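You operate a simulated robot arm through the tools that you are given. There is no shell and no other tool. Be economical: measure what you need, move in short steps, check, and stop when the job is done.

You run a simulated robot arm. Do the job below in one go: nothing can be reset, and whatever is moved stays where it is left.

TASK
Switch the near crimp switch on. Switch the far cap switch on. Put the open white can on the top of the turntable away on the top of the side table. Take the tall pink can from the grey tray with three wells and leave it on the top of the small steel stand. Put the folded yellow cloth on the front of the cover bench away on the bench top beside the bath. Take the white can with a blue band from the shelf under the turntable and put it in the grey bin on the trolley deck. Close the blue drawer of the cover bench. Pull the door of the bath bench cabinet open. Any order will do. Set down upright: open white can, tall pink can.

The check looks at the end state, three seconds after you hand in, the way a careful person would. Anything else that was tipped, shoved, dropped, spilled or broken makes it a failure. Lids that push on must go on centred and level and be pressed home; caps that screw on are set level and turned clockwise until they are tight. Flat cloth is picked up by pressing the open fingertips on it (5 to 10 N) and closing them slowly along it; thin cloth reads only 2 to 8 mm in the jaws.

THE ROBOT
A 7-joint arm with a fingered hand on a trunk, on a base that drives. Base frame: it is fixed to the floor where the robot stands at the start and does not move with it; the origin is under the middle of the robot, x ahead of it, y to its left, z up. Units: m, degrees, N and s.
Its first joint turns from -69.0 to 172.0 degrees. Places, roughly: bench top beside the bath (17x29 cm) [1.96, 1.42, 0.86]; blue drawer of the cover bench [5, 0.7, 0.8]; door of the bath bench cabinet [2.6, 1.2, 0.6]; far cap switch [3.2, -1.3, 0.9]; folded yellow cloth (11x8x3 cm) [4.9, 1.1, 0.9]; grey bin (30x22x12 cm) [4.7, -4.8, 0.8]; near crimp switch [0.7, -0.8, 0.9]; open white can (5x5x12 cm) [5.2, -2.1, 1]; tall pink can (6x6x18 cm) [5, 0.9, 0.9]; top of the side table [-1.2, -1.2, 0.9]; top of the small steel stand [4, 1.3, 0.8]; white can with a blue band (5x5x15 cm) [5.2, -2.2, 0.3]. Payload 5 kg.
Tool frame: the origin (TCP) lies between the finger pads and is the grasp point; the fingertips stand 0.032 m ahead of it; z points along the fingers, y is the line along which they close. Largest opening 0.16 m; the body of the gripper starts 0.089 m behind the TCP. The gripper is a hand of 3 fingers: y runs from the thumb to the fingers, the wrist lies at [0, 0, -0.252] in the tool frame, and closing takes about 1.5 s.
Orientation is that of the tool frame in the base frame, as [roll, pitch, yaw] about the fixed x, y, z axes, in that order (R = Rz(yaw) Ry(pitch) Rx(roll)). With the fingers straight down and closing along the base's y, the tool's x points along the base's -x, its y along +y and its z along -z.

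THE INTERFACE
- The arm moves only by the tool play_rows. Its arguments are lists of equal length, an entry for each row: "xyz": the shift along the tool's x, y, z in m, a list of three; "rot": the turn, a rotation vector about the tool's x, y, z in degrees, a list of three. In form: {"xyz": [[tx, ty, tz], ...], "rot": [[wx, wy, wz], ...]}. A call has 1 to 10 rows; each row shifts and turns the commanded pose from where the row before left it, along the tool's axes as they then stand. "fingers" is the gripper command, from -1 (fully open) to 1 (shut), values between in proportion, set as the call begins (left out, the last holds). A row lasts 0.2 s, in which the tool goes at most 0.05 m and 8.6 degrees; a call with a longer step from one row to the next is refused whole, and so is a gripper value outside its range. Where a pose cannot be reached the arm comes as near as it can. A force on the tool above 40 N (or 10 N above the force at the start of the call, whichever is more), or a blocked arm, ends the call early, and 0.2 s more pass. The fingers move at their own pace (about 0.108 m/s each) and stop on an object; they squeeze with about 32 N. The grip force told is the motor's: it shows also when the fingers shut on nothing. Time passes only in rows, and 0.2 s behind the last, so rows that do not move let the fingers close. It gives the time, the measured TCP pose, the force on the tool (base axes), the opening and the grip force at its end, in the units of the frame above (readings bear some noise), with the torque about the TCP (base axes, N m) and any sound that the robot's microphone picked up.
- Cameras (640 x 400 px; columns grow to the right, rows downward): "scene" is now at [0.1178, -0.0743, 1.3128]; the picture's right is [-0.82, -0.57, -0.00], its down [-0.18, 0.26, -0.95] and it looks along [0.54, -0.78, -0.32] (base axes); focal length 284 px, centre (320, 200). "wrist" rides on the gripper at [0.065, -0.004, -0.116] in the tool frame; the picture's right is [0.06, 1.00, 0.00], its down [-0.87, 0.05, -0.49] and it looks along [-0.49, 0.03, 0.87] (tool axes); focal length 261 px, centre (320, 200). There is no depth. A picture from a camera that has moved, and an enlarged one, comes with that camera's place and axes in the base frame and with its lens. The place of the scene camera against the robot may be out by one fixed shift of up to 0.018 m in any direction.
- snapshot(camera): a new picture of that camera. It takes no simulated time.
- lift_body(by): slides the trunk up (or, below 0, down) by that many m; the arm and the scene camera ride with it, the base frame stays. It gives what a move gives, with no picture.
- roll_base(legs): drives the robot by 1 to 6 legs, each [ahead, left, turn to the left] in m, m and degrees, along the robot's own axes; the way and the turn of a leg run together, so that a leg with both is an arc; at most 1.5 m and 180 degrees a leg. The arm and the cameras ride along, it lands a little off, and it stops where it bumps. It gives what a move gives.
- set_fingers(finger1, finger2, thumb_bend): sets how far each is bent, from 0 (flat) to 100 (curled in); at 30 the hand is open as for a grip, at 70 the pads meet at the TCP. One left out holds its place. A second passes; each finger stops where it meets its share of the squeeze, and holds until it gets a number again. A gripper value or a shape takes the hand back. It gives what a move gives, with no picture; readings hold the bend of each and the force on the fingers (four entries, about 0 where the hand has none), thumb and palm.
- hand_shape(shape): the hand has 3 fingers and takes this shape, open, in about a second: jaw (thumb against the fingers, like two jaws); tri (thumb and two fingers); tip (a fingertip pinch); poke (one finger out to press); point (the index stretched); flat (the hand flat); cup (the hand cupped); fist (a fist). The gripper value then closes the fingers along that shape, each until it touches; the sizes above hold for jaw. It gives what a move gives, with no picture.
- head_to(pan, tilt): turns the head with the scene camera to pan (to the left, within 86 degrees either way) and tilt (down, from -29 to 69), counted from straight ahead of the robot. It gives what a move gives.
- enlarge(camera, box): a new picture of the part [left, top, right, bottom] of that camera's present view, enlarged. It takes no simulated time.
- close_job(): hands the job in; it is judged then, once.

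Go step by step. Nothing tells you exact positions but the pictures and the camera data: compare them with the known pose of the tool, close in by small moves and look again before you grip or let go. The budget is 186 turns and 156 pictures, counting those below and the enlarged ones. Unless the task says otherwise, let go and move clear before handing in.

The tools are called after "Request:" as a command line: name --argument value ..., lists and objects as JSON in quotes. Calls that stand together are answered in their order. play_rows: Moves the arm, as the interface text tells. Its arguments: {"type":"object","properties":{"xyz":{"type":"array"},"rot":{"type":"array"},"fingers":{"type":"number"}},"required":["xyz","rot"]} The other tools are called the same way: lift_body (by) slides the trunk up or down; hand_shape (shape) gives the hand a shape; set_fingers (finger1, finger2, thumb_bend) moves the fingers one by one; roll_base (legs) drives the base; head_to (pan, tilt) turns the head that bears the scene camera; snapshot (camera) takes a picture; enlarge (camera, box) takes an enlarged picture of a part of a camera's view; close_job () hands the job in.

At the start:

```text
clock: 0.0
tcp_pos: [0.4656, -0.6507, 1.1071]
orientation: [180.0, 0.0, 180.0]
force: [-0.7, -0.6, -0.9]
ft_torque: [-0.01, -0.02, 0.01]
finger_gap: 0.1598
grip_force: 0.1
shape: jaw
bend: [30.0, 30.0, 30.0]
finger forces: [0.0, 0.1, 0.0, 0.0, 0.1, 0.0]
trunk travel left (down, up): [-0.45, 0.49]
robot x, y, heading: [-0.0032, -0.0005, -0.1]
head pan, tilt: [-55.2, 18.7]
```

scene: 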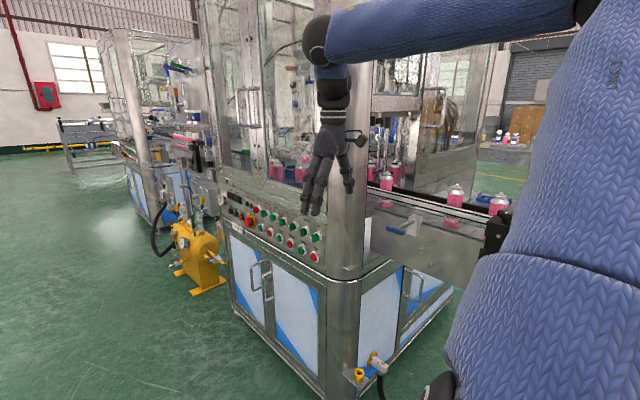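
wrist: 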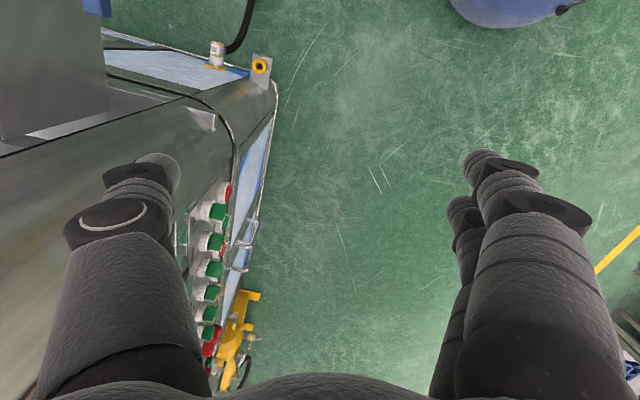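

I see a machine with a sloped control panel of green/red buttons to the right of the robot; the near crimp switch should be around [0.7,-0.8,0.9]. I look closer first.

Request:
enlarge --camera "scene" --box '[210, 160, 350, 280]'

Request:
enlarge --camera "scene" --box '[100, 40, 260, 220]'

```text
3.33 times, centred on (280, 220) of scene
camera zoom: at [0.1178, -0.0743, 1.3128], right [-0.82, -0.57, 0.0], down [-0.18, 0.26, -0.95], along [0.54, -0.78, -0.32], focal length 947 px, centre (453, 133)
```

zoom: 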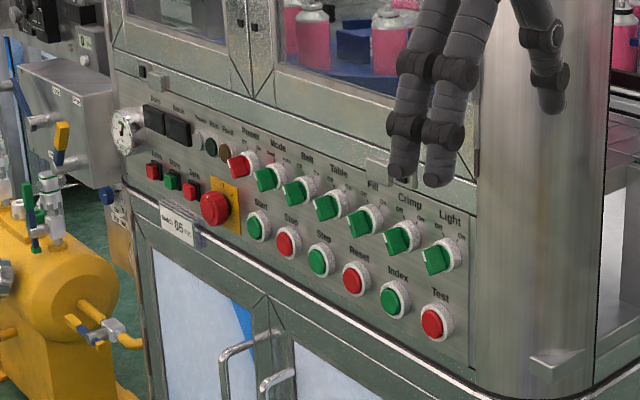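

```text
2.22 times, centred on (180, 130) of scene
camera zoom: at [0.1178, -0.0743, 1.3128], right [-0.82, -0.57, 0.0], down [-0.18, 0.26, -0.95], along [0.54, -0.78, -0.32], focal length 631 px, centre (631, 356)
```

zoom: 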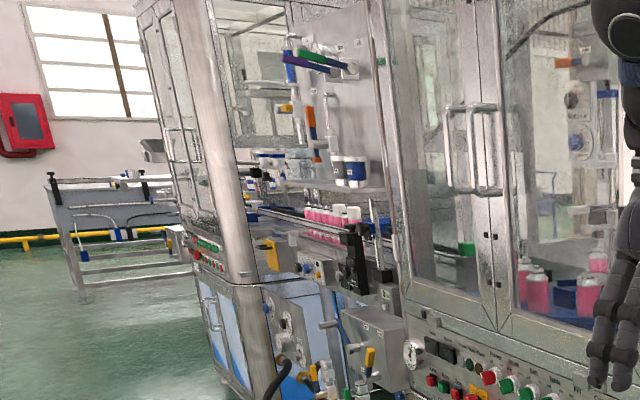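

The knobs in the upper row are rotary selectors labelled Off/On; "Crimp" is the second from the right. I zoom in on it.

Request:
enlarge --camera "scene" --box '[285, 198, 325, 223]'

Request:
enlarge --camera "scene" --box '[250, 180, 300, 215]'

```text
16.00 times, centred on (305, 210) of scene
camera zoom: at [0.1178, -0.0743, 1.3128], right [-0.82, -0.57, 0.0], down [-0.18, 0.26, -0.95], along [0.54, -0.78, -0.32], focal length 4544 px, centre (560, 32)
```

zoom: 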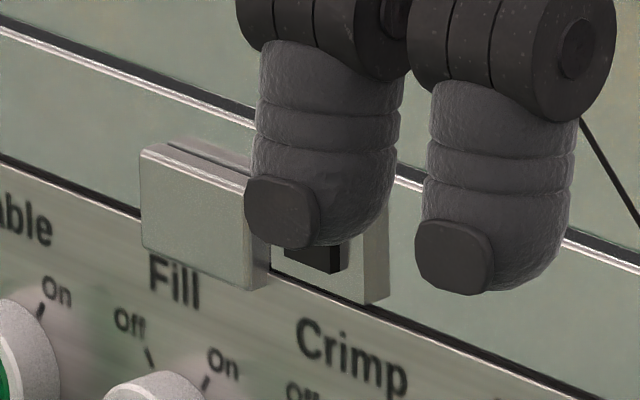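

```text
11.43 times, centred on (275, 198) of scene
camera zoom: at [0.1178, -0.0743, 1.3128], right [-0.82, -0.57, 0.0], down [-0.18, 0.26, -0.95], along [0.54, -0.78, -0.32], focal length 3246 px, centre (834, 229)
```

zoom: 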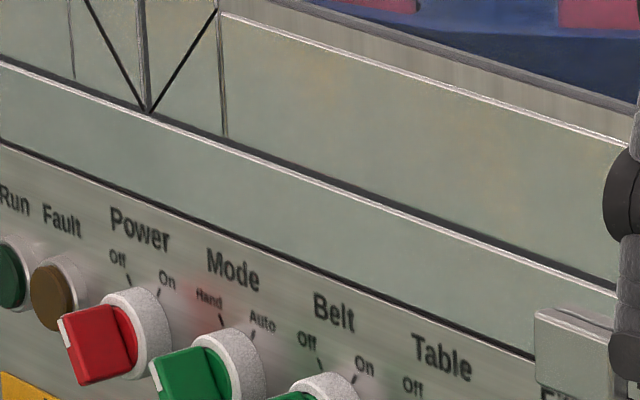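

Request:
enlarge --camera "scene" --box '[285, 215, 325, 240]'

Request:
enlarge --camera "scene" --box '[100, 130, 164, 170]'

```text
16.00 times, centred on (305, 228) of scene
camera zoom: at [0.1178, -0.0743, 1.3128], right [-0.82, -0.57, 0.0], down [-0.18, 0.26, -0.95], along [0.54, -0.78, -0.32], focal length 4544 px, centre (560, -240)
```

zoom: 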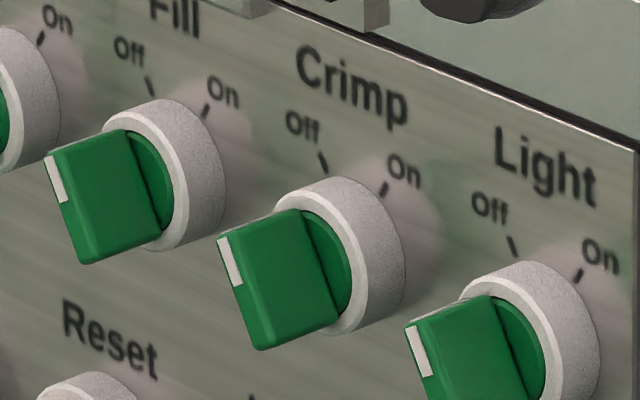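

```text
10.00 times, centred on (132, 150) of scene
camera zoom: at [0.1178, -0.0743, 1.3128], right [-0.82, -0.57, 0.0], down [-0.18, 0.26, -0.95], along [0.54, -0.78, -0.32], focal length 2840 px, centre (2200, 700)
```

zoom: 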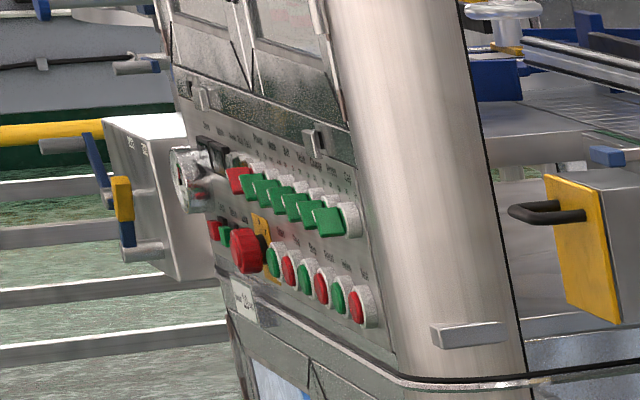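

The white tick marks the knob pointer: Crimp now points to Off and needs a clockwise turn to On. I look with the wrist camera to fix the knob's place.

Request:
enlarge --camera "wrist" --box '[160, 160, 288, 240]'

Request:
head_to --pan 0 --tilt 15

Request:
snapshot --camera "scene"

```text
5.00 times, centred on (224, 200) of wrist
camera zoom: at [0.3998, -0.6552, 1.2226], right [-0.06, 1.0, 0.0], down [0.87, 0.05, 0.49], along [0.49, 0.03, -0.87], focal length 1303 px, centre (800, 200)
```

zoom: 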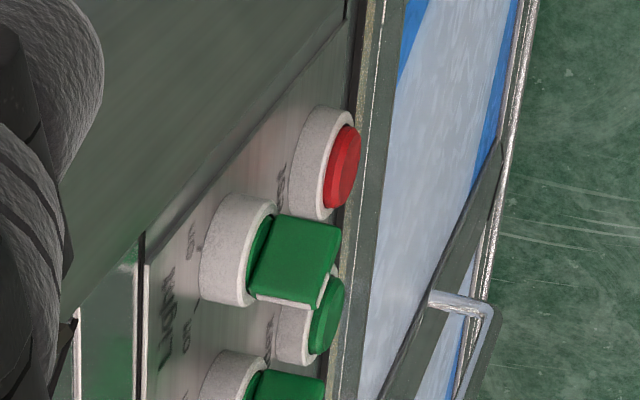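

```text
clock: 1.2
tcp_pos: [0.4652, -0.6506, 1.108]
orientation: [-180.0, 0.0, 179.9]
force: [-0.2, 0.1, 0.5]
ft_torque: [-0.05, 0.0, 0.01]
finger_gap: 0.16
grip_force: 0.0
shape: jaw
bend: [30.0, 30.0, 30.0]
finger forces: [0.0, 0.0, 0.0, 0.1, 0.0, 0.0]
trunk travel left (down, up): [-0.45, 0.49]
robot x, y, heading: [0.0012, 0.0019, 0.1]
head pan, tilt: [0.0, 15.0]
```

```text
146 pictures are left
camera scene: at [0.158, 0.0022, 1.3188], right [0.0, -1.0, 0.0], down [-0.26, 0.0, -0.97], along [0.97, 0.0, -0.26], focal length 284 px, centre (320, 200)
```

scene: 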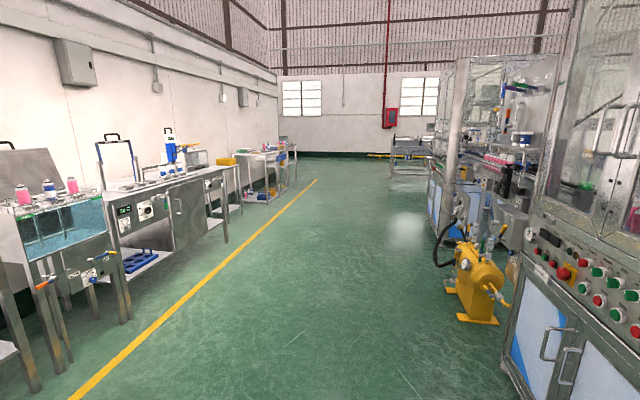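

The panel faces +y with a slight upward tilt, and the Crimp knob is near [0.70,-0.81,0.86]. I back off and turn the hand so that it points at the panel, wrist camera on top.

Request:
play_rows --xyz '[[0, 0.04, 0], [0, 0.04, 0], [0, 0.04, 0], [0, 0, 0], [0, 0, 0], [0, 0, 0], [0, 0, 0], [0, 0, 0], [0, 0, 0], [0, 0, 0]]' --rot '[[0, 0, 0], [0, 0, 0], [0, 0, 0], [4.949, 4.949, -4.949], [4.949, 4.949, -4.949], [4.949, 4.949, -4.949], [4.949, 4.949, -4.949], [4.949, 4.949, -4.949], [4.949, 4.949, -4.949], [4.949, 4.949, -4.949]]'

Request:
play_rows --xyz '[[0, 0, 0], [0, 0, 0], [0, 0, 0], [0, 0, 0], [0, 0, 0], [0, 0, 0], [0, 0, 0]]' --rot '[[4.949, 4.949, -4.949], [4.949, 4.949, -4.949], [4.949, 4.949, -4.949], [4.949, 4.949, -4.949], [4.949, 4.949, -4.949], [4.949, 4.949, -4.949], [4.949, 4.949, -4.949]]'

Request:
snapshot --camera "wrist"

```text
clock: 3.4
tcp_pos: [0.416, -0.6035, 0.9342]
orientation: [-154.7, -40.2, -152.2]
force: [0.2, 0.7, -0.2]
ft_torque: [0.0, -0.03, 0.02]
finger_gap: 0.16
grip_force: 0.0
shape: jaw
bend: [30.0, 30.0, 30.0]
finger forces: [0.1, 0.0, 0.0, 0.0, 0.1, 0.0]
out of reach, approached as far as the arm can: row 6, 7, 8, 9, 10
trunk travel left (down, up): [-0.45, 0.49]
robot x, y, heading: [0.0021, -0.0008, -0.2]
head pan, tilt: [0.0, 15.0]
```

```text
clock: 5.0
tcp_pos: [0.3533, -0.913, 0.8233]
orientation: [-147.5, -87.1, -123.3]
force: [13.0, 28.6, -0.3]
ft_torque: [-0.38, 0.18, -2.67]
finger_gap: 0.16
grip_force: 0.1
shape: jaw
bend: [28.0, 29.0, 30.0]
finger forces: [27.0, 3.6, 0.0, 0.0, 0.0, 0.0]
out of reach, approached as far as the arm can: row 1, 2, 3, 4, 5, 6, 7
trunk travel left (down, up): [-0.45, 0.49]
robot x, y, heading: [0.003, 0.0039, 0.2]
head pan, tilt: [0.0, 15.0]
stopped in row 7: the force on the tool passed its limit at 144 N (the readings are from after the stop); the commanded pose is now the measured one
```

```text
145 pictures are left
camera wrist: at [0.3568, -0.8011, 0.8939], right [-1.0, 0.01, 0.04], down [-0.02, 0.53, -0.85], along [-0.03, -0.85, -0.53], focal length 261 px, centre (320, 200)
```

wrist: 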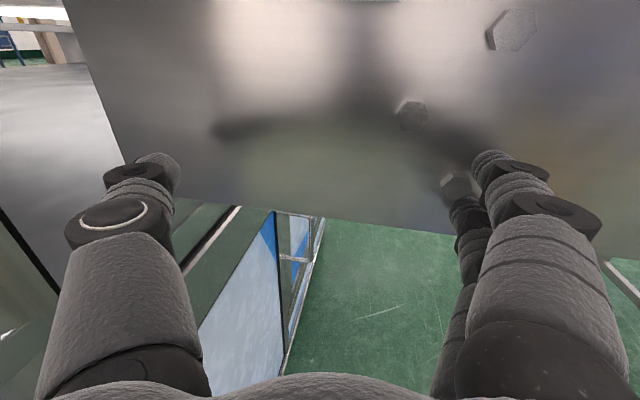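

The pose was out of reach so the arm wandered and touched a fixed steel plate; I back straight off along the tool before anything else.

Request:
play_rows --xyz '[[0, 0, -0.03], [0, 0, -0.04], [0, 0, -0.04], [0, 0, -0.04]]' --rot '[[0, 0, 0], [0, 0, 0], [0, 0, 0], [0, 0, 0]]'

Request:
head_to --pan -70 --tilt 30

Request:
snapshot --camera "scene"

```text
clock: 5.7
tcp_pos: [0.3546, -0.913, 0.8248]
orientation: [-147.3, -87.1, -123.5]
force: [4.2, 12.7, 1.6]
ft_torque: [-0.22, 0.17, -1.16]
finger_gap: 0.16
grip_force: 0.1
shape: jaw
bend: [28.0, 29.0, 30.0]
finger forces: [11.8, 1.3, 0.0, 0.1, 0.0, 0.0]
out of reach, approached as far as the arm can: row 1, 2, 3
trunk travel left (down, up): [-0.45, 0.49]
robot x, y, heading: [0.0039, 0.0012, -0.0]
head pan, tilt: [0.0, 15.0]
stopped in row 3: the force on the tool passed its limit at 42 N (the readings are from after the stop); the commanded pose is now the measured one
```

```text
clock: 7.2
tcp_pos: [0.3542, -0.9133, 0.8231]
orientation: [-147.8, -87.1, -123.1]
force: [10.7, 25.2, 0.5]
ft_torque: [-0.36, 0.11, -2.36]
finger_gap: 0.16
grip_force: 0.0
shape: jaw
bend: [28.0, 29.0, 30.0]
finger forces: [23.2, 3.8, 0.1, 0.0, 0.0, 0.1]
trunk travel left (down, up): [-0.45, 0.49]
robot x, y, heading: [-0.0013, 0.0029, -0.1]
head pan, tilt: [-70.0, 30.0]
```

```text
144 pictures are left
camera scene: at [0.0969, -0.0804, 1.2946], right [-0.94, -0.35, 0.0], down [-0.17, 0.47, -0.87], along [0.3, -0.81, -0.5], focal length 284 px, centre (320, 200)
```

scene: 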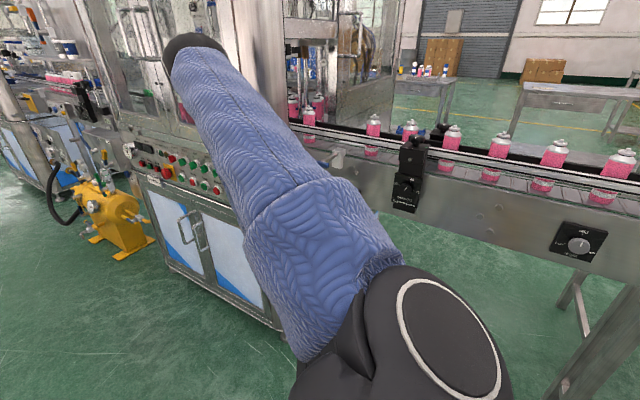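

The hand presses on the conveyor's steel side. I draw it away by driving the base sideways to the left.

Request:
roll_base --legs '[[0, 0.4, 0]]'

Request:
snapshot --camera "scene"

Request:
snapshot --camera "wrist"

```text
clock: 9.7
tcp_pos: [0.3519, -0.5099, 0.8241]
orientation: [-147.7, -87.1, -123.3]
force: [-0.3, -0.4, 0.9]
ft_torque: [0.02, 0.05, -0.03]
finger_gap: 0.1602
grip_force: 0.0
shape: jaw
bend: [30.0, 30.0, 30.0]
finger forces: [0.0, 0.1, 0.1, 0.0, 0.1, 0.0]
trunk travel left (down, up): [-0.45, 0.49]
robot x, y, heading: [-0.0001, 0.4048, 0.4]
head pan, tilt: [-70.0, 30.0]
```

```text
143 pictures are left
camera scene: at [0.0947, 0.3226, 1.2946], right [-0.94, -0.35, 0.0], down [-0.17, 0.47, -0.87], along [0.3, -0.81, -0.5], focal length 284 px, centre (320, 200)
```

scene: 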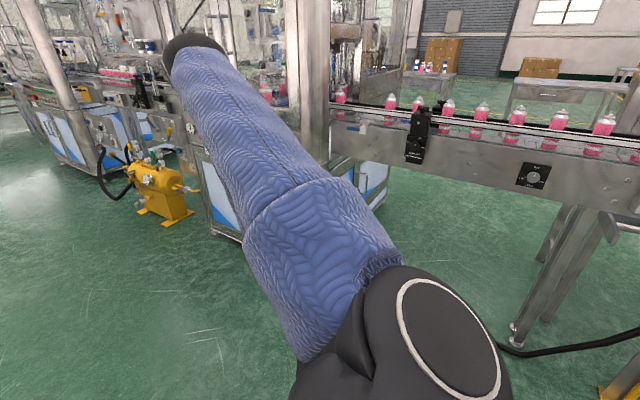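

```text
142 pictures are left
camera wrist: at [0.3551, -0.3975, 0.8934], right [-1.0, 0.01, 0.04], down [-0.02, 0.53, -0.85], along [-0.03, -0.85, -0.53], focal length 261 px, centre (320, 200)
```

wrist: 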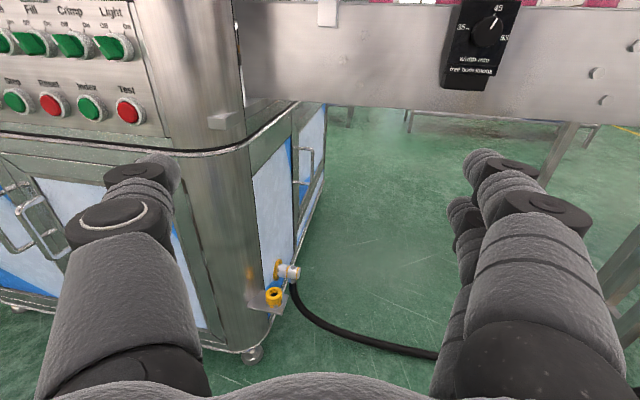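

No harm is visible. That hand pose sits at the limit of the arm's first joint, so I swing the hand round to point straight ahead of the robot and will turn the base toward the panel instead.

Request:
play_rows --xyz '[[0, -0.0124, -0.0458], [0, -0.0159, -0.0447], [0, -0.0194, -0.0433], [0, -0.0228, -0.0416], [0, -0.026, -0.0398], [0, -0.029, -0.0376], [0, -0.0318, -0.0352], [0, -0.0345, -0.0326], [0, -0.0369, -0.0298], [0, -0.0391, -0.0268]]' --rot '[[4.5, 0, 0], [4.5, 0, 0], [4.5, 0, 0], [4.5, 0, 0], [4.5, 0, 0], [4.5, 0, 0], [4.5, 0, 0], [4.5, 0, 0], [4.5, 0, 0], [4.5, 0, 0]]'

```text
clock: 12.1
tcp_pos: [0.4785, -0.4258, 0.9083]
orientation: [136.0, -81.7, -11.3]
force: [-0.3, 0.7, 1.0]
ft_torque: [0.04, 0.02, -0.09]
finger_gap: 0.16
grip_force: 0.1
shape: jaw
bend: [30.0, 30.0, 30.0]
finger forces: [0.0, 0.1, 0.1, 0.0, 0.1, 0.0]
out of reach, approached as far as the arm can: row 1, 2, 3, 4, 5, 6, 7, 8, 9, 10
trunk travel left (down, up): [-0.45, 0.49]
robot x, y, heading: [-0.0034, 0.4029, 0.2]
head pan, tilt: [-70.0, 30.0]
stopped in row 10: the arm was blocked; the commanded pose is now the measured one
```

The arm only partly followed. I try drawing the hand straight back toward the robot, to see whether it frees up.

Request:
play_rows --xyz '[[0, -0.03, 0], [0, -0.03, 0], [0, -0.03, 0], [0, -0.03, 0], [0, -0.03, 0]]' --rot '[[4, 0, 0], [4, 0, 0], [4, 0, 0], [4, 0, 0], [4, 0, 0]]'

Request:
head_to --pan -60 --tilt 30

Request:
snapshot --camera "scene"

```text
clock: 13.3
tcp_pos: [0.5808, -0.3177, 0.8858]
orientation: [155.7, -82.0, -11.1]
force: [0.0, -0.1, -1.1]
ft_torque: [0.04, -0.02, 0.02]
finger_gap: 0.16
grip_force: 0.1
shape: jaw
bend: [30.0, 30.0, 30.0]
finger forces: [0.0, 0.0, 0.0, 0.1, 0.1, 0.0]
out of reach, approached as far as the arm can: row 3, 4, 5
trunk travel left (down, up): [-0.45, 0.49]
robot x, y, heading: [-0.0044, 0.4066, 0.4]
head pan, tilt: [-70.0, 30.0]
```

```text
clock: 14.0
tcp_pos: [0.5808, -0.3176, 0.8863]
orientation: [155.5, -82.0, -11.1]
force: [0.2, -0.5, 0.7]
ft_torque: [0.01, -0.01, 0.01]
finger_gap: 0.1601
grip_force: 0.1
shape: jaw
bend: [30.0, 30.0, 30.0]
finger forces: [0.0, 0.0, 0.1, 0.0, 0.0, 0.0]
trunk travel left (down, up): [-0.45, 0.49]
robot x, y, heading: [0.0005, 0.4059, 0.6]
head pan, tilt: [-60.0, 30.0]
```

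```text
141 pictures are left
camera scene: at [0.1089, 0.3285, 1.2945], right [-0.86, -0.5, 0.0], down [-0.25, 0.43, -0.87], along [0.44, -0.75, -0.5], focal length 284 px, centre (320, 200)
```

scene: 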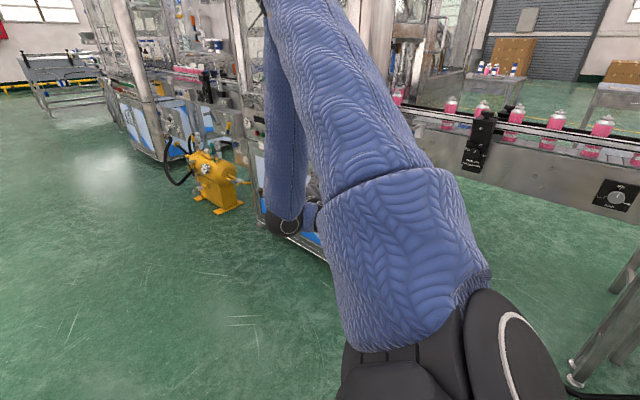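

It works along an outer arc. I go on turning the hand to face ahead.

Request:
play_rows --xyz '[[0, -0.04, 0], [0, -0.04, 0], [0, -0.04, 0], [0, -0.04, 0], [0, -0.04, 0], [0, -0.04, 0], [0, -0.04, 0], [0, -0.04, 0]]' --rot '[[4, 0, 0], [4, 0, 0], [4, 0, 0], [4, 0, 0], [4, 0, 0], [4, 0, 0], [4, 0, 0], [4, 0, 0]]'

```text
clock: 15.8
tcp_pos: [0.6752, -0.0056, 0.8621]
orientation: [-171.0, -81.9, -12.6]
force: [0.7, -0.3, 0.9]
ft_torque: [0.03, -0.01, 0.04]
finger_gap: 0.1602
grip_force: 0.0
shape: jaw
bend: [30.0, 30.0, 30.0]
finger forces: [0.0, 0.1, 0.0, 0.1, 0.0, 0.0]
out of reach, approached as far as the arm can: row 1, 2, 4, 5, 6, 7, 8
trunk travel left (down, up): [-0.45, 0.49]
robot x, y, heading: [0.0003, 0.405, 0.0]
head pan, tilt: [-60.0, 30.0]
```

Now the hand points ahead. I check it can also move freely left and back from here.

Request:
play_rows --xyz '[[0.02, -0.04, 0], [0.02, -0.04, 0], [0.02, -0.04, 0], [0, -0.04, 0], [0, -0.04, -0.0]]' --rot '[[1, 1.6, 0], [1, 1.6, 0], [1, 1.6, 0], [1, 1.6, 0], [0, 1.6, 0]]'

Request:
head_to --pan -20 --tilt 30

Request:
snapshot --camera "scene"

```text
clock: 17.0
tcp_pos: [0.6796, 0.0636, 0.8833]
orientation: [-95.5, -88.3, -84.0]
force: [0.2, 0.6, 0.0]
ft_torque: [-0.03, -0.02, 0.04]
finger_gap: 0.16
grip_force: 0.1
shape: jaw
bend: [30.0, 30.0, 30.0]
finger forces: [0.0, 0.0, 0.1, 0.1, 0.0, 0.0]
out of reach, approached as far as the arm can: row 2, 3, 4, 5
trunk travel left (down, up): [-0.45, 0.49]
robot x, y, heading: [-0.0051, 0.4075, 0.1]
head pan, tilt: [-60.0, 30.0]
```

```text
clock: 18.1
tcp_pos: [0.6803, 0.065, 0.8839]
orientation: [-96.1, -88.5, -83.4]
force: [-0.1, 0.1, 1.3]
ft_torque: [0.0, -0.01, 0.02]
finger_gap: 0.16
grip_force: 0.0
shape: jaw
bend: [30.0, 30.0, 30.0]
finger forces: [0.0, 0.0, 0.1, 0.0, 0.0, 0.0]
trunk travel left (down, up): [-0.45, 0.49]
robot x, y, heading: [-0.0017, 0.4036, 0.3]
head pan, tilt: [-20.0, 30.0]
```

```text
140 pictures are left
camera scene: at [0.1485, 0.376, 1.2945], right [-0.34, -0.94, 0.0], down [-0.47, 0.17, -0.87], along [0.81, -0.29, -0.5], focal length 284 px, centre (320, 200)
```

scene: 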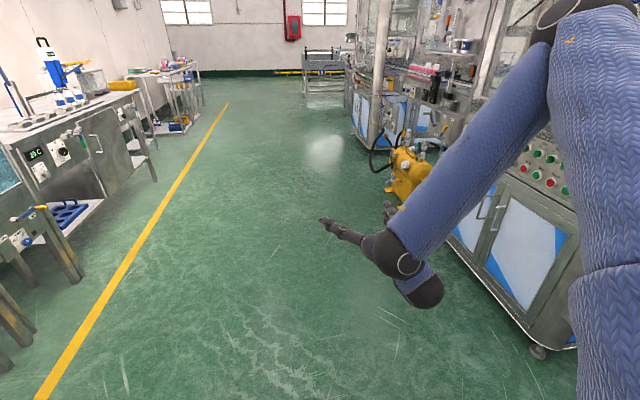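

The hand now points ahead at 0.68 m in front and 0.34 m right of the robot, a good pose. I drive to stand facing the panel with the Crimp knob before the hand.

Request:
roll_base --legs '[[1.04, 0, 0], [0, 0, -90]]'

Request:
head_to --pan -10 --tilt 20

Request:
snapshot --camera "scene"

Request:
snapshot --camera "wrist"

```text
clock: 27.2
tcp_pos: [0.6807, -0.2689, 0.8841]
orientation: [-95.3, -88.4, -175.4]
force: [0.7, -0.1, 0.2]
ft_torque: [0.01, -0.02, -0.05]
finger_gap: 0.1601
grip_force: 0.0
shape: jaw
bend: [30.0, 30.0, 30.0]
finger forces: [0.1, 0.0, 0.0, 0.1, 0.1, 0.0]
trunk travel left (down, up): [-0.45, 0.49]
robot x, y, heading: [1.0338, 0.4076, -91.0]
head pan, tilt: [-20.0, 30.0]
```

```text
clock: 28.0
tcp_pos: [0.6794, -0.2691, 0.8836]
orientation: [-95.5, -88.4, -175.2]
force: [-0.8, 0.1, -0.5]
ft_torque: [-0.03, 0.02, -0.03]
finger_gap: 0.1599
grip_force: 0.0
shape: jaw
bend: [30.0, 30.0, 30.0]
finger forces: [0.0, 0.0, 0.0, 0.0, 0.1, 0.1]
trunk travel left (down, up): [-0.45, 0.49]
robot x, y, heading: [1.035, 0.4028, -91.2]
head pan, tilt: [-10.0, 20.0]
```

```text
139 pictures are left
camera scene: at [1.0287, 0.2651, 1.3105], right [-0.98, 0.19, 0.0], down [0.07, 0.34, -0.94], along [-0.18, -0.92, -0.34], focal length 284 px, centre (320, 200)
```

scene: 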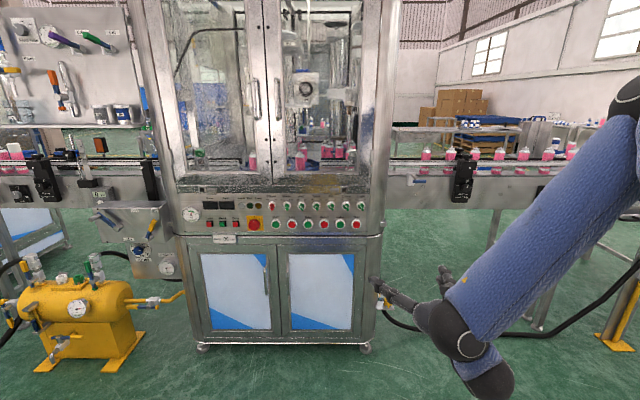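

```text
138 pictures are left
camera wrist: at [0.6831, -0.1545, 0.9489], right [-1.0, 0.01, 0.03], down [-0.02, 0.49, -0.87], along [-0.03, -0.87, -0.49], focal length 261 px, centre (320, 200)
```

wrist: 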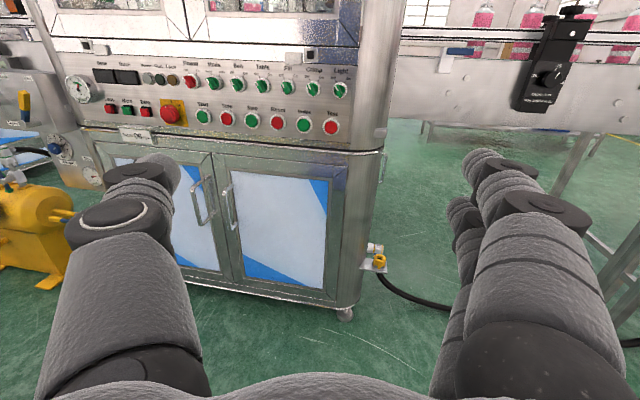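

Both cameras now see the panel squarely. I enlarge to locate the knob.

Request:
enlarge --camera "wrist" --box '[272, 55, 352, 105]'

Request:
enlarge --camera "scene" --box '[310, 190, 374, 230]'

```text
8.00 times, centred on (312, 80) of wrist
camera zoom: at [0.6831, -0.1545, 0.9489], right [-1.0, 0.01, 0.03], down [-0.02, 0.49, -0.87], along [-0.03, -0.87, -0.49], focal length 2085 px, centre (384, 1160)
```

zoom: 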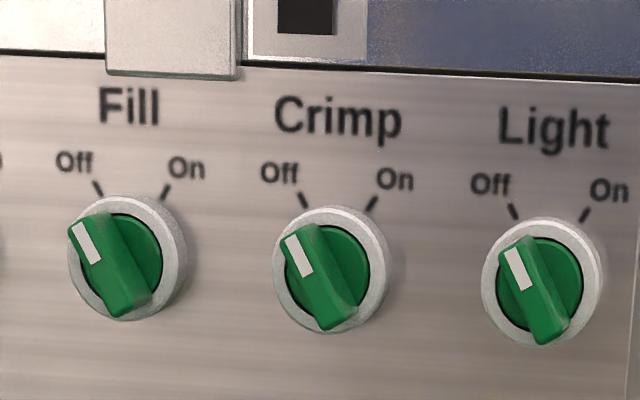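

```text
10.00 times, centred on (342, 210) of scene
camera zoom: at [1.0287, 0.2651, 1.3105], right [-0.98, 0.19, 0.0], down [0.07, 0.34, -0.94], along [-0.18, -0.92, -0.34], focal length 2840 px, centre (100, 100)
```

zoom: 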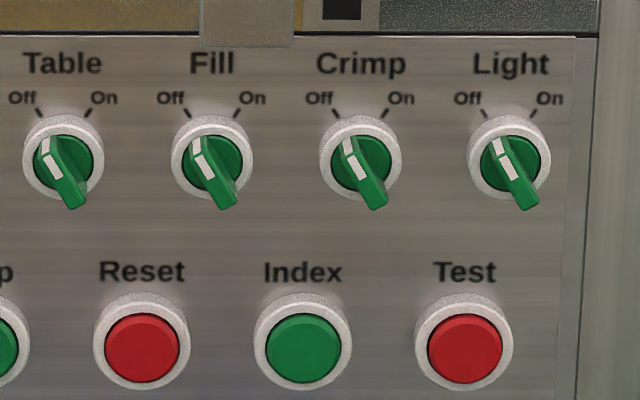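

The Crimp knob is at about [0.69,-0.85,0.865] with its bar tilted 30° left of vertical, and the machine is yawed about 9° (panel normal toward +x). I set a fingertip pinch and look at the hand.

Request:
hand_shape --shape "tip"

Request:
play_rows --xyz '[[0, 0, 0], [0, 0, 0], [0, 0, 0], [0, 0, 0], [0, 0, 0], [0, 0, 0]]' --rot '[[-4.4, 0, 0], [-4.4, 0, 0], [0, 0, -7.5], [0, 0, -7.5], [0, 0, -7.5], [0, 0, -7.5]]' --fingers 0.3

Request:
snapshot --camera "wrist"

```text
clock: 28.9
tcp_pos: [0.6804, -0.2693, 0.8835]
orientation: [-95.5, -88.3, -175.2]
force: [0.1, -0.1, -0.3]
ft_torque: [0.02, 0.0, -0.01]
finger_gap: 0.1601
grip_force: 0.1
shape: tip
bend: [30.0, 30.0, 30.0]
finger forces: [0.0, 0.0, 0.0, 0.0, 0.0, 0.0]
trunk travel left (down, up): [-0.45, 0.49]
robot x, y, heading: [1.0361, 0.4067, -90.9]
head pan, tilt: [-10.0, 20.0]
```

```text
clock: 30.3
tcp_pos: [0.6708, -0.2694, 0.882]
orientation: [90.7, -61.5, -10.1]
force: [-0.1, 0.0, 0.2]
ft_torque: [0.0, -0.02, 0.01]
finger_gap: 0.0565
grip_force: 0.0
shape: tip
bend: [73.0, 73.0, 70.0]
finger forces: [0.0, 0.0, 0.1, 0.0, 0.0, 0.0]
out of reach, approached as far as the arm can: row 2
trunk travel left (down, up): [-0.45, 0.49]
robot x, y, heading: [1.0295, 0.4024, -91.0]
head pan, tilt: [-10.0, 20.0]
```

```text
135 pictures are left
camera wrist: at [0.7231, -0.1624, 0.9373], right [-0.84, 0.14, 0.53], down [-0.37, 0.57, -0.73], along [-0.4, -0.81, -0.42], focal length 261 px, centre (320, 200)
```

wrist: 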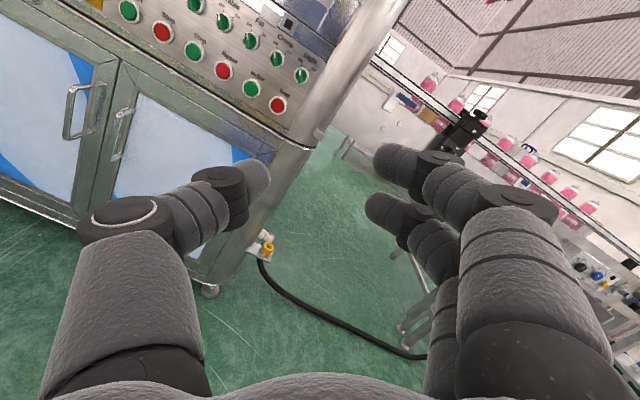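

The pinch is well aligned with the bar. I drive closer with the base, leaving about 0.1 m of standoff.

Request:
roll_base --legs '[[0.45, 0.047, 0]]'

Request:
snapshot --camera "wrist"

Request:
head_to --pan -40 --tilt 35

Request:
snapshot --camera "scene"

```text
clock: 33.0
tcp_pos: [0.7116, -0.7213, 0.8817]
orientation: [90.9, -61.7, -10.1]
force: [0.6, -0.8, 0.6]
ft_torque: [-0.03, 0.03, 0.01]
finger_gap: 0.0568
grip_force: 0.1
shape: tip
bend: [73.0, 73.0, 70.0]
finger forces: [0.0, 0.0, 0.0, 0.0, 0.0, 0.0]
trunk travel left (down, up): [-0.45, 0.49]
robot x, y, heading: [1.0729, -0.048, -91.0]
head pan, tilt: [-10.0, 20.0]
```

```text
134 pictures are left
camera wrist: at [0.7635, -0.6138, 0.937], right [-0.84, 0.13, 0.53], down [-0.37, 0.57, -0.74], along [-0.4, -0.81, -0.42], focal length 261 px, centre (320, 200)
```

wrist: 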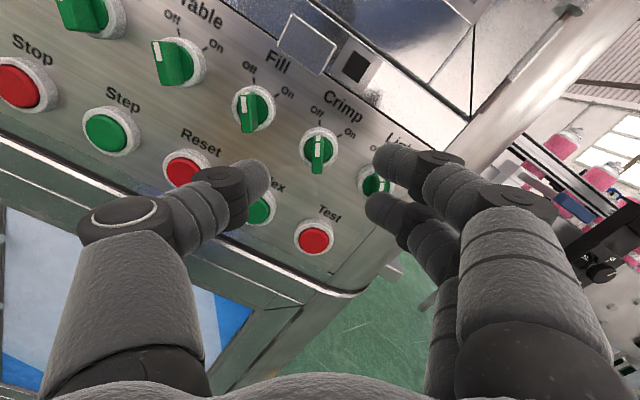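

```text
clock: 33.9
tcp_pos: [0.7106, -0.7203, 0.8823]
orientation: [90.9, -61.5, -10.1]
force: [-0.6, 0.1, -0.2]
ft_torque: [0.02, 0.01, 0.01]
finger_gap: 0.0563
grip_force: 0.0
shape: tip
bend: [73.0, 73.0, 70.0]
finger forces: [0.1, 0.0, 0.1, 0.0, 0.0, 0.0]
trunk travel left (down, up): [-0.45, 0.49]
robot x, y, heading: [1.0725, -0.047, -91.0]
head pan, tilt: [-40.0, 35.0]
```

```text
133 pictures are left
camera scene: at [1.0291, -0.1609, 1.2868], right [-0.76, 0.65, 0.0], down [0.38, 0.43, -0.82], along [-0.54, -0.62, -0.57], focal length 284 px, centre (320, 200)
```

scene: 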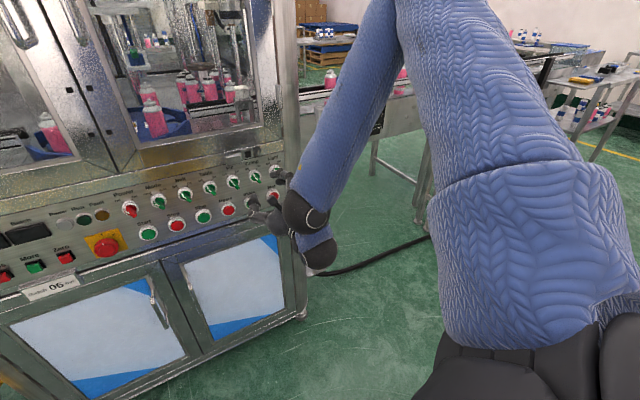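

The knob lies about in line with the tool axis. I enlarge to measure the distance from the knob's apparent size.

Request:
enlarge --camera "wrist" --box '[280, 120, 360, 170]'

Request:
enlarge --camera "scene" --box '[225, 150, 321, 210]'

```text
8.00 times, centred on (320, 145) of wrist
camera zoom: at [0.7636, -0.6134, 0.9373], right [-0.84, 0.13, 0.53], down [-0.37, 0.56, -0.74], along [-0.4, -0.81, -0.42], focal length 2085 px, centre (320, 640)
```

zoom: 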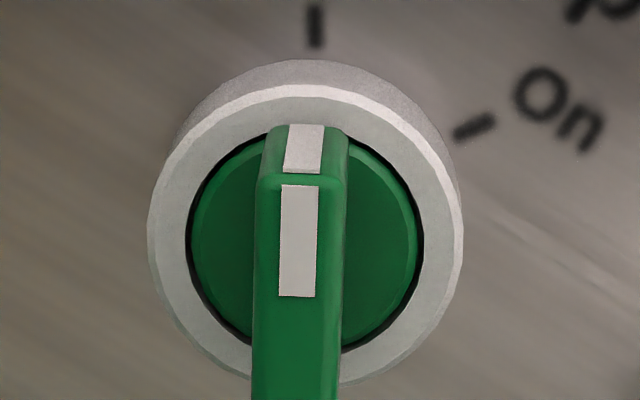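

```text
6.67 times, centred on (273, 180) of scene
camera zoom: at [1.0291, -0.1609, 1.2868], right [-0.76, 0.65, 0.0], down [0.38, 0.43, -0.82], along [-0.54, -0.62, -0.57], focal length 1894 px, centre (633, 333)
```

zoom: 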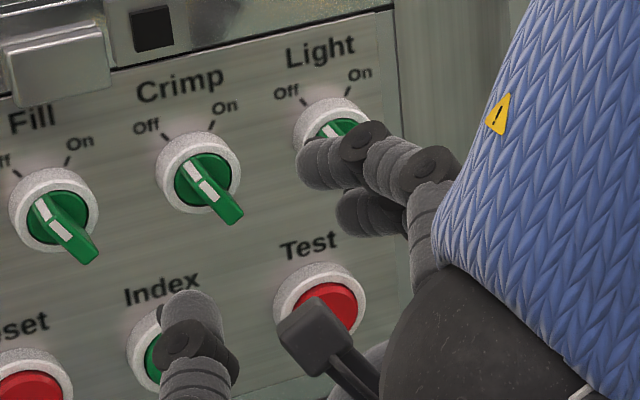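

The knob is almost on the tool axis: ring face about 0.10 m ahead of the TCP, bar front about 0.08 m, and 6 mm below the axis. I advance 0.055 m and look.

Request:
play_rows --xyz '[[-0.003, -0.001, 0.02], [-0.003, 0, 0.02], [0, 0, 0.015]]' --rot '[[0, 0, 0], [0, 0, 0], [0, 0, 0]]'

Request:
snapshot --camera "wrist"

Request:
enlarge --camera "scene" --box '[225, 150, 321, 210]'

```text
clock: 34.7
tcp_pos: [0.6999, -0.7743, 0.8741]
orientation: [90.9, -61.7, -10.2]
force: [-0.3, -0.2, -0.2]
ft_torque: [0.03, 0.0, 0.0]
finger_gap: 0.0565
grip_force: 0.0
shape: tip
bend: [73.0, 73.0, 70.0]
finger forces: [0.1, 0.0, 0.1, 0.1, 0.1, 0.0]
trunk travel left (down, up): [-0.45, 0.49]
robot x, y, heading: [1.0741, -0.0478, -90.5]
head pan, tilt: [-40.0, 35.0]
```

```text
130 pictures are left
camera wrist: at [0.7525, -0.6676, 0.931], right [-0.84, 0.13, 0.53], down [-0.37, 0.57, -0.73], along [-0.4, -0.81, -0.42], focal length 261 px, centre (320, 200)
```

wrist: 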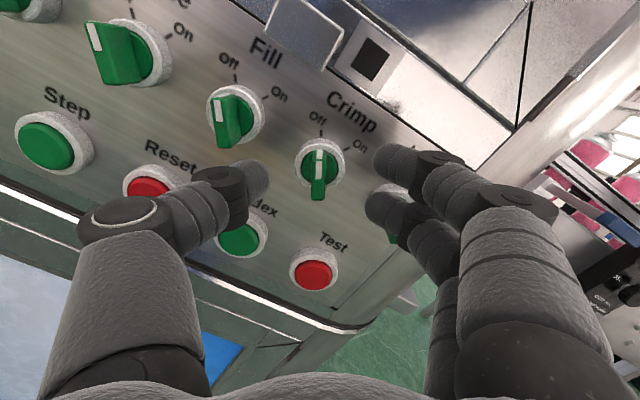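

```text
6.67 times, centred on (273, 180) of scene
camera zoom: at [1.0289, -0.1609, 1.2867], right [-0.76, 0.65, 0.0], down [0.38, 0.43, -0.82], along [-0.54, -0.62, -0.57], focal length 1894 px, centre (633, 333)
```

zoom: 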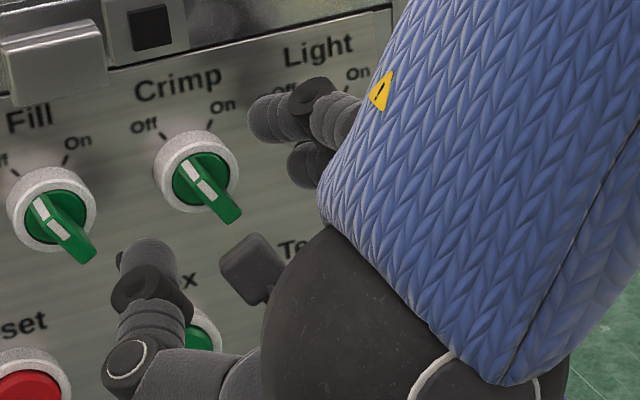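

The bar sits between the fingertips. I advance 7 mm more and close.

Request:
play_rows --xyz '[[0, 0, 0.007]]' --rot '[[0, 0, 0]]'

Request:
play_rows --xyz '[[0, 0, 0], [0, 0, 0], [0, 0, 0], [0, 0, 0], [0, 0, 0], [0, 0, 0]]' --rot '[[0, 0, 0], [0, 0, 0], [0, 0, 0], [0, 0, 0], [0, 0, 0], [0, 0, 0]]' --fingers 1

Request:
snapshot --camera "wrist"

```text
clock: 35.1
tcp_pos: [0.6987, -0.7819, 0.8759]
orientation: [90.8, -61.6, -10.1]
force: [1.0, 0.2, -0.4]
ft_torque: [0.01, 0.02, -0.01]
finger_gap: 0.0557
grip_force: 0.0
shape: tip
bend: [73.0, 74.0, 70.0]
finger forces: [0.0, 1.1, 0.0, 0.0, 0.0, 0.0]
trunk travel left (down, up): [-0.45, 0.49]
robot x, y, heading: [1.0714, -0.0484, -90.7]
head pan, tilt: [-40.0, 35.0]
```

```text
clock: 36.5
tcp_pos: [0.6994, -0.7811, 0.8758]
orientation: [90.9, -61.5, -10.1]
force: [18.1, 11.5, -8.7]
ft_torque: [0.14, -0.15, 0.41]
finger_gap: 0.0018
grip_force: 32.1
shape: tip
bend: [65.0, 76.0, 69.0]
finger forces: [18.2, 2.5, 0.0, 0.1, 43.2, 0.0]
trunk travel left (down, up): [-0.45, 0.49]
robot x, y, heading: [1.0729, -0.0484, -90.8]
head pan, tilt: [-40.0, 35.0]
```

```text
128 pictures are left
camera wrist: at [0.7526, -0.6736, 0.9316], right [-0.84, 0.13, 0.53], down [-0.37, 0.57, -0.73], along [-0.4, -0.81, -0.42], focal length 261 px, centre (320, 200)
```

wrist: 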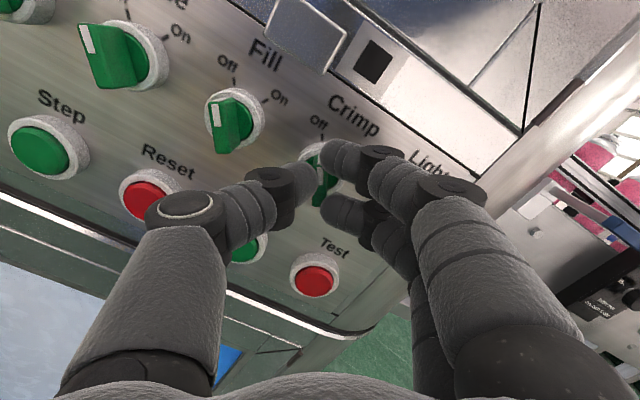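

The bar is gripped. I turn the hand clockwise by about 30° first.

Request:
play_rows --xyz '[[0, -0.002, 0], [0, 0, 0], [0, 0, 0], [0, 0, 0], [0, 0, 0]]' --rot '[[0, 0, 0], [0, 0, 8], [0, 0, 8], [0, 0, 8], [0, 0, 8]]'

Request:
snapshot --camera "wrist"

```text
clock: 37.7
tcp_pos: [0.7006, -0.7817, 0.8766]
orientation: [-93.3, -86.4, 173.7]
force: [0.5, 12.1, 12.5]
ft_torque: [-0.33, 0.12, -0.16]
finger_gap: 0.0014
grip_force: 31.8
shape: tip
bend: [64.0, 76.0, 69.0]
finger forces: [32.7, 8.0, 0.1, 0.0, 31.1, 0.1]
trunk travel left (down, up): [-0.45, 0.49]
robot x, y, heading: [1.0705, -0.048, -91.0]
head pan, tilt: [-40.0, 35.0]
```

```text
127 pictures are left
camera wrist: at [0.719, -0.6679, 0.9418], right [-0.99, 0.16, 0.0], down [0.08, 0.49, -0.87], along [-0.14, -0.86, -0.49], focal length 261 px, centre (320, 200)
```

wrist: 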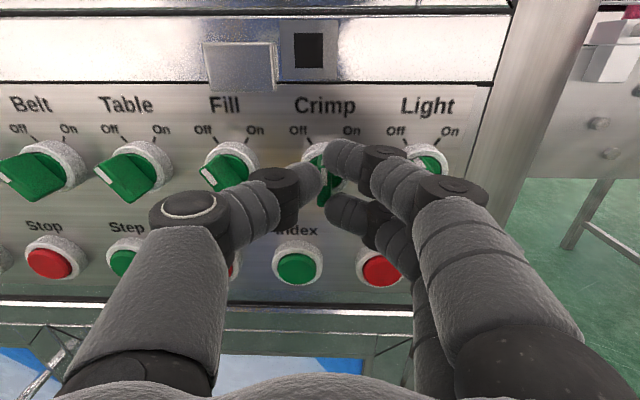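

The knob is turning with the hand. I turn another 36°.

Request:
play_rows --xyz '[[0, 0, 0], [0, 0, 0], [0, 0, 0], [0, 0, 0], [0, 0, 0]]' --rot '[[0, 0, 7.5], [0, 0, 7.5], [0, 0, 7.5], [0, 0, 7.5], [0, 0, 6]]'

Request:
snapshot --camera "wrist"

```text
clock: 38.9
tcp_pos: [0.6989, -0.7802, 0.8768]
orientation: [-90.1, -52.7, 170.6]
force: [-7.4, 9.7, 16.6]
ft_torque: [-0.31, 0.2, -0.3]
finger_gap: 0.0015
grip_force: 32.0
shape: tip
bend: [63.0, 76.0, 69.0]
finger forces: [33.5, 9.3, 0.0, 0.0, 31.4, 0.0]
trunk travel left (down, up): [-0.45, 0.49]
robot x, y, heading: [1.0764, -0.0476, -91.2]
head pan, tilt: [-40.0, 35.0]
stopped in row 5: the force on the tool passed its limit at 41 N (the readings are from after the stop); the commanded pose is now the measured one
```

```text
126 pictures are left
camera wrist: at [0.6816, -0.6609, 0.9311], right [-0.82, 0.14, -0.55], down [0.56, 0.41, -0.72], along [0.12, -0.9, -0.41], focal length 261 px, centre (320, 200)
```

wrist: 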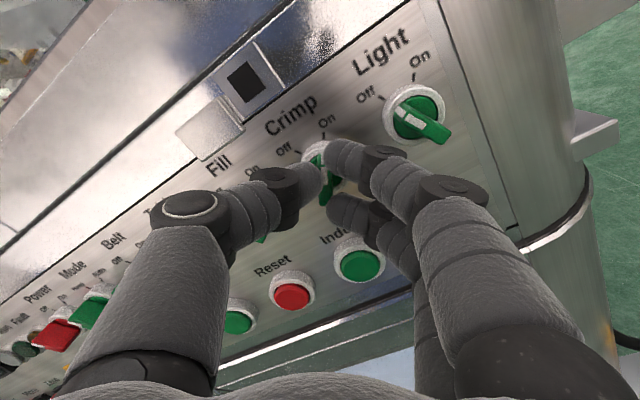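

It came up against its stop at On. I let go, withdraw and check.

Request:
play_rows --xyz '[[0, 0, 0], [0, 0, 0], [0, 0, 0], [0, 0, -0.02], [0, 0, -0.03], [0, 0, -0.04]]' --rot '[[0, 0, 0], [0, 0, 0], [0, 0, 0], [0, 0, 0], [0, 0, 0], [0, 0, 0]]' --fingers 0.3

Request:
snapshot --camera "wrist"

```text
clock: 40.3
tcp_pos: [0.7095, -0.723, 0.876]
orientation: [-90.5, -52.7, 171.0]
force: [-0.1, -0.8, -0.3]
ft_torque: [0.02, -0.01, 0.02]
finger_gap: 0.0557
grip_force: 0.1
shape: tip
bend: [73.0, 73.0, 70.0]
finger forces: [0.0, 0.0, 0.1, 0.1, 0.0, 0.0]
out of reach, approached as far as the arm can: row 6
trunk travel left (down, up): [-0.45, 0.49]
robot x, y, heading: [1.0738, -0.0465, -91.0]
head pan, tilt: [-40.0, 35.0]
```

```text
125 pictures are left
camera wrist: at [0.6926, -0.6034, 0.9296], right [-0.82, 0.14, -0.55], down [0.56, 0.41, -0.72], along [0.13, -0.9, -0.41], focal length 261 px, centre (320, 200)
```

wrist: 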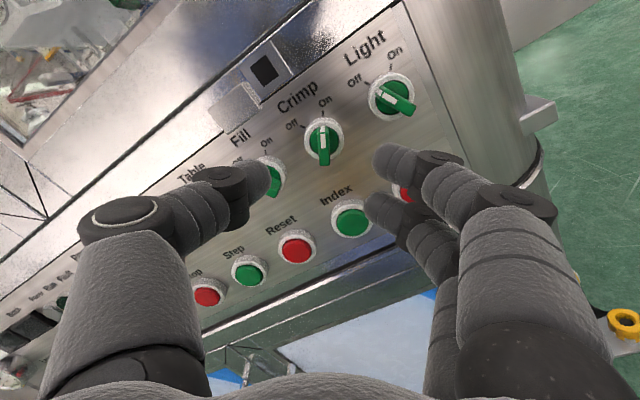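

Crimp is on. I roll the hand back to the −30° tilt, back off and drive along to the far machine.

Request:
play_rows --xyz '[[0, 0, -0.02], [0, 0, 0], [0, 0, 0], [0, 0, 0], [0, 0, 0], [0, 0, 0], [0, 0, 0], [0, 0, 0]]' --rot '[[0, 0, -8.4], [0, 0, -8.4], [0, 0, -8.4], [0, 0, -8.4], [0, 0, -8.4], [0, 0, -8.4], [0, 0, -8.4], [0, 0, -8.4]]'

Request:
roll_base --legs '[[-0.4, 0, 0], [0, 1.25, 0], [0, 1.25, 0]]'

Request:
head_to --pan -10 --tilt 20

Request:
snapshot --camera "scene"

Request:
snapshot --camera "wrist"

```text
clock: 42.1
tcp_pos: [0.7056, -0.7145, 0.874]
orientation: [90.7, -60.0, -10.0]
force: [-0.5, -0.2, 0.3]
ft_torque: [0.0, -0.01, -0.02]
finger_gap: 0.0558
grip_force: 0.0
shape: tip
bend: [73.0, 73.0, 70.0]
finger forces: [0.0, 0.0, 0.0, 0.0, 0.0, 0.0]
out of reach, approached as far as the arm can: row 1
trunk travel left (down, up): [-0.45, 0.49]
robot x, y, heading: [1.0741, -0.048, -90.9]
head pan, tilt: [-40.0, 35.0]
```

```text
clock: 56.3
tcp_pos: [3.2131, -0.3419, 0.8742]
orientation: [90.6, -60.2, -8.4]
force: [-1.1, 0.8, 0.8]
ft_torque: [0.0, 0.05, 0.04]
finger_gap: 0.056
grip_force: 0.0
shape: tip
bend: [73.0, 73.0, 70.0]
finger forces: [0.1, 0.0, 0.0, 0.1, 0.0, 0.0]
trunk travel left (down, up): [-0.45, 0.49]
robot x, y, heading: [3.5644, 0.3373, -89.4]
head pan, tilt: [-40.0, 35.0]
```

```text
clock: 57.3
tcp_pos: [3.2122, -0.3415, 0.873]
orientation: [90.6, -60.1, -8.3]
force: [-0.3, -0.3, -0.4]
ft_torque: [0.01, -0.01, 0.01]
finger_gap: 0.0558
grip_force: 0.1
shape: tip
bend: [73.0, 73.0, 70.0]
finger forces: [0.1, 0.1, 0.1, 0.0, 0.1, 0.0]
trunk travel left (down, up): [-0.45, 0.49]
robot x, y, heading: [3.5611, 0.3377, -89.5]
head pan, tilt: [-10.0, 20.0]
```

```text
124 pictures are left
camera scene: at [3.5609, 0.1981, 1.3106], right [-0.99, 0.16, 0.0], down [0.06, 0.34, -0.94], along [-0.15, -0.93, -0.34], focal length 284 px, centre (320, 200)
```

scene: 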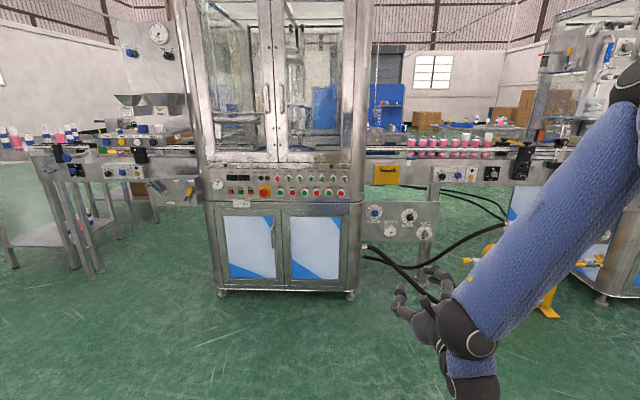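

```text
123 pictures are left
camera wrist: at [3.2642, -0.2323, 0.9281], right [-0.83, 0.11, 0.55], down [-0.41, 0.56, -0.72], along [-0.39, -0.82, -0.41], focal length 261 px, centre (320, 200)
```

wrist: 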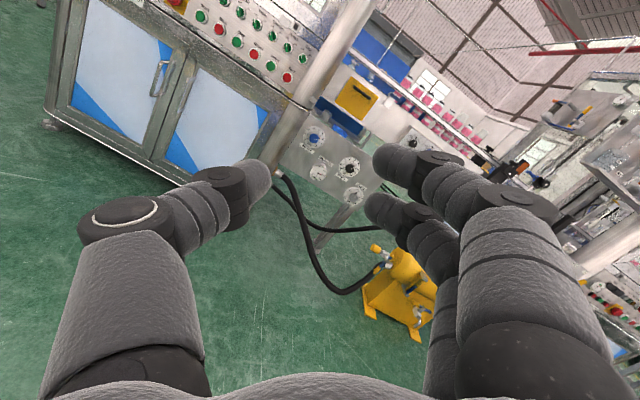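

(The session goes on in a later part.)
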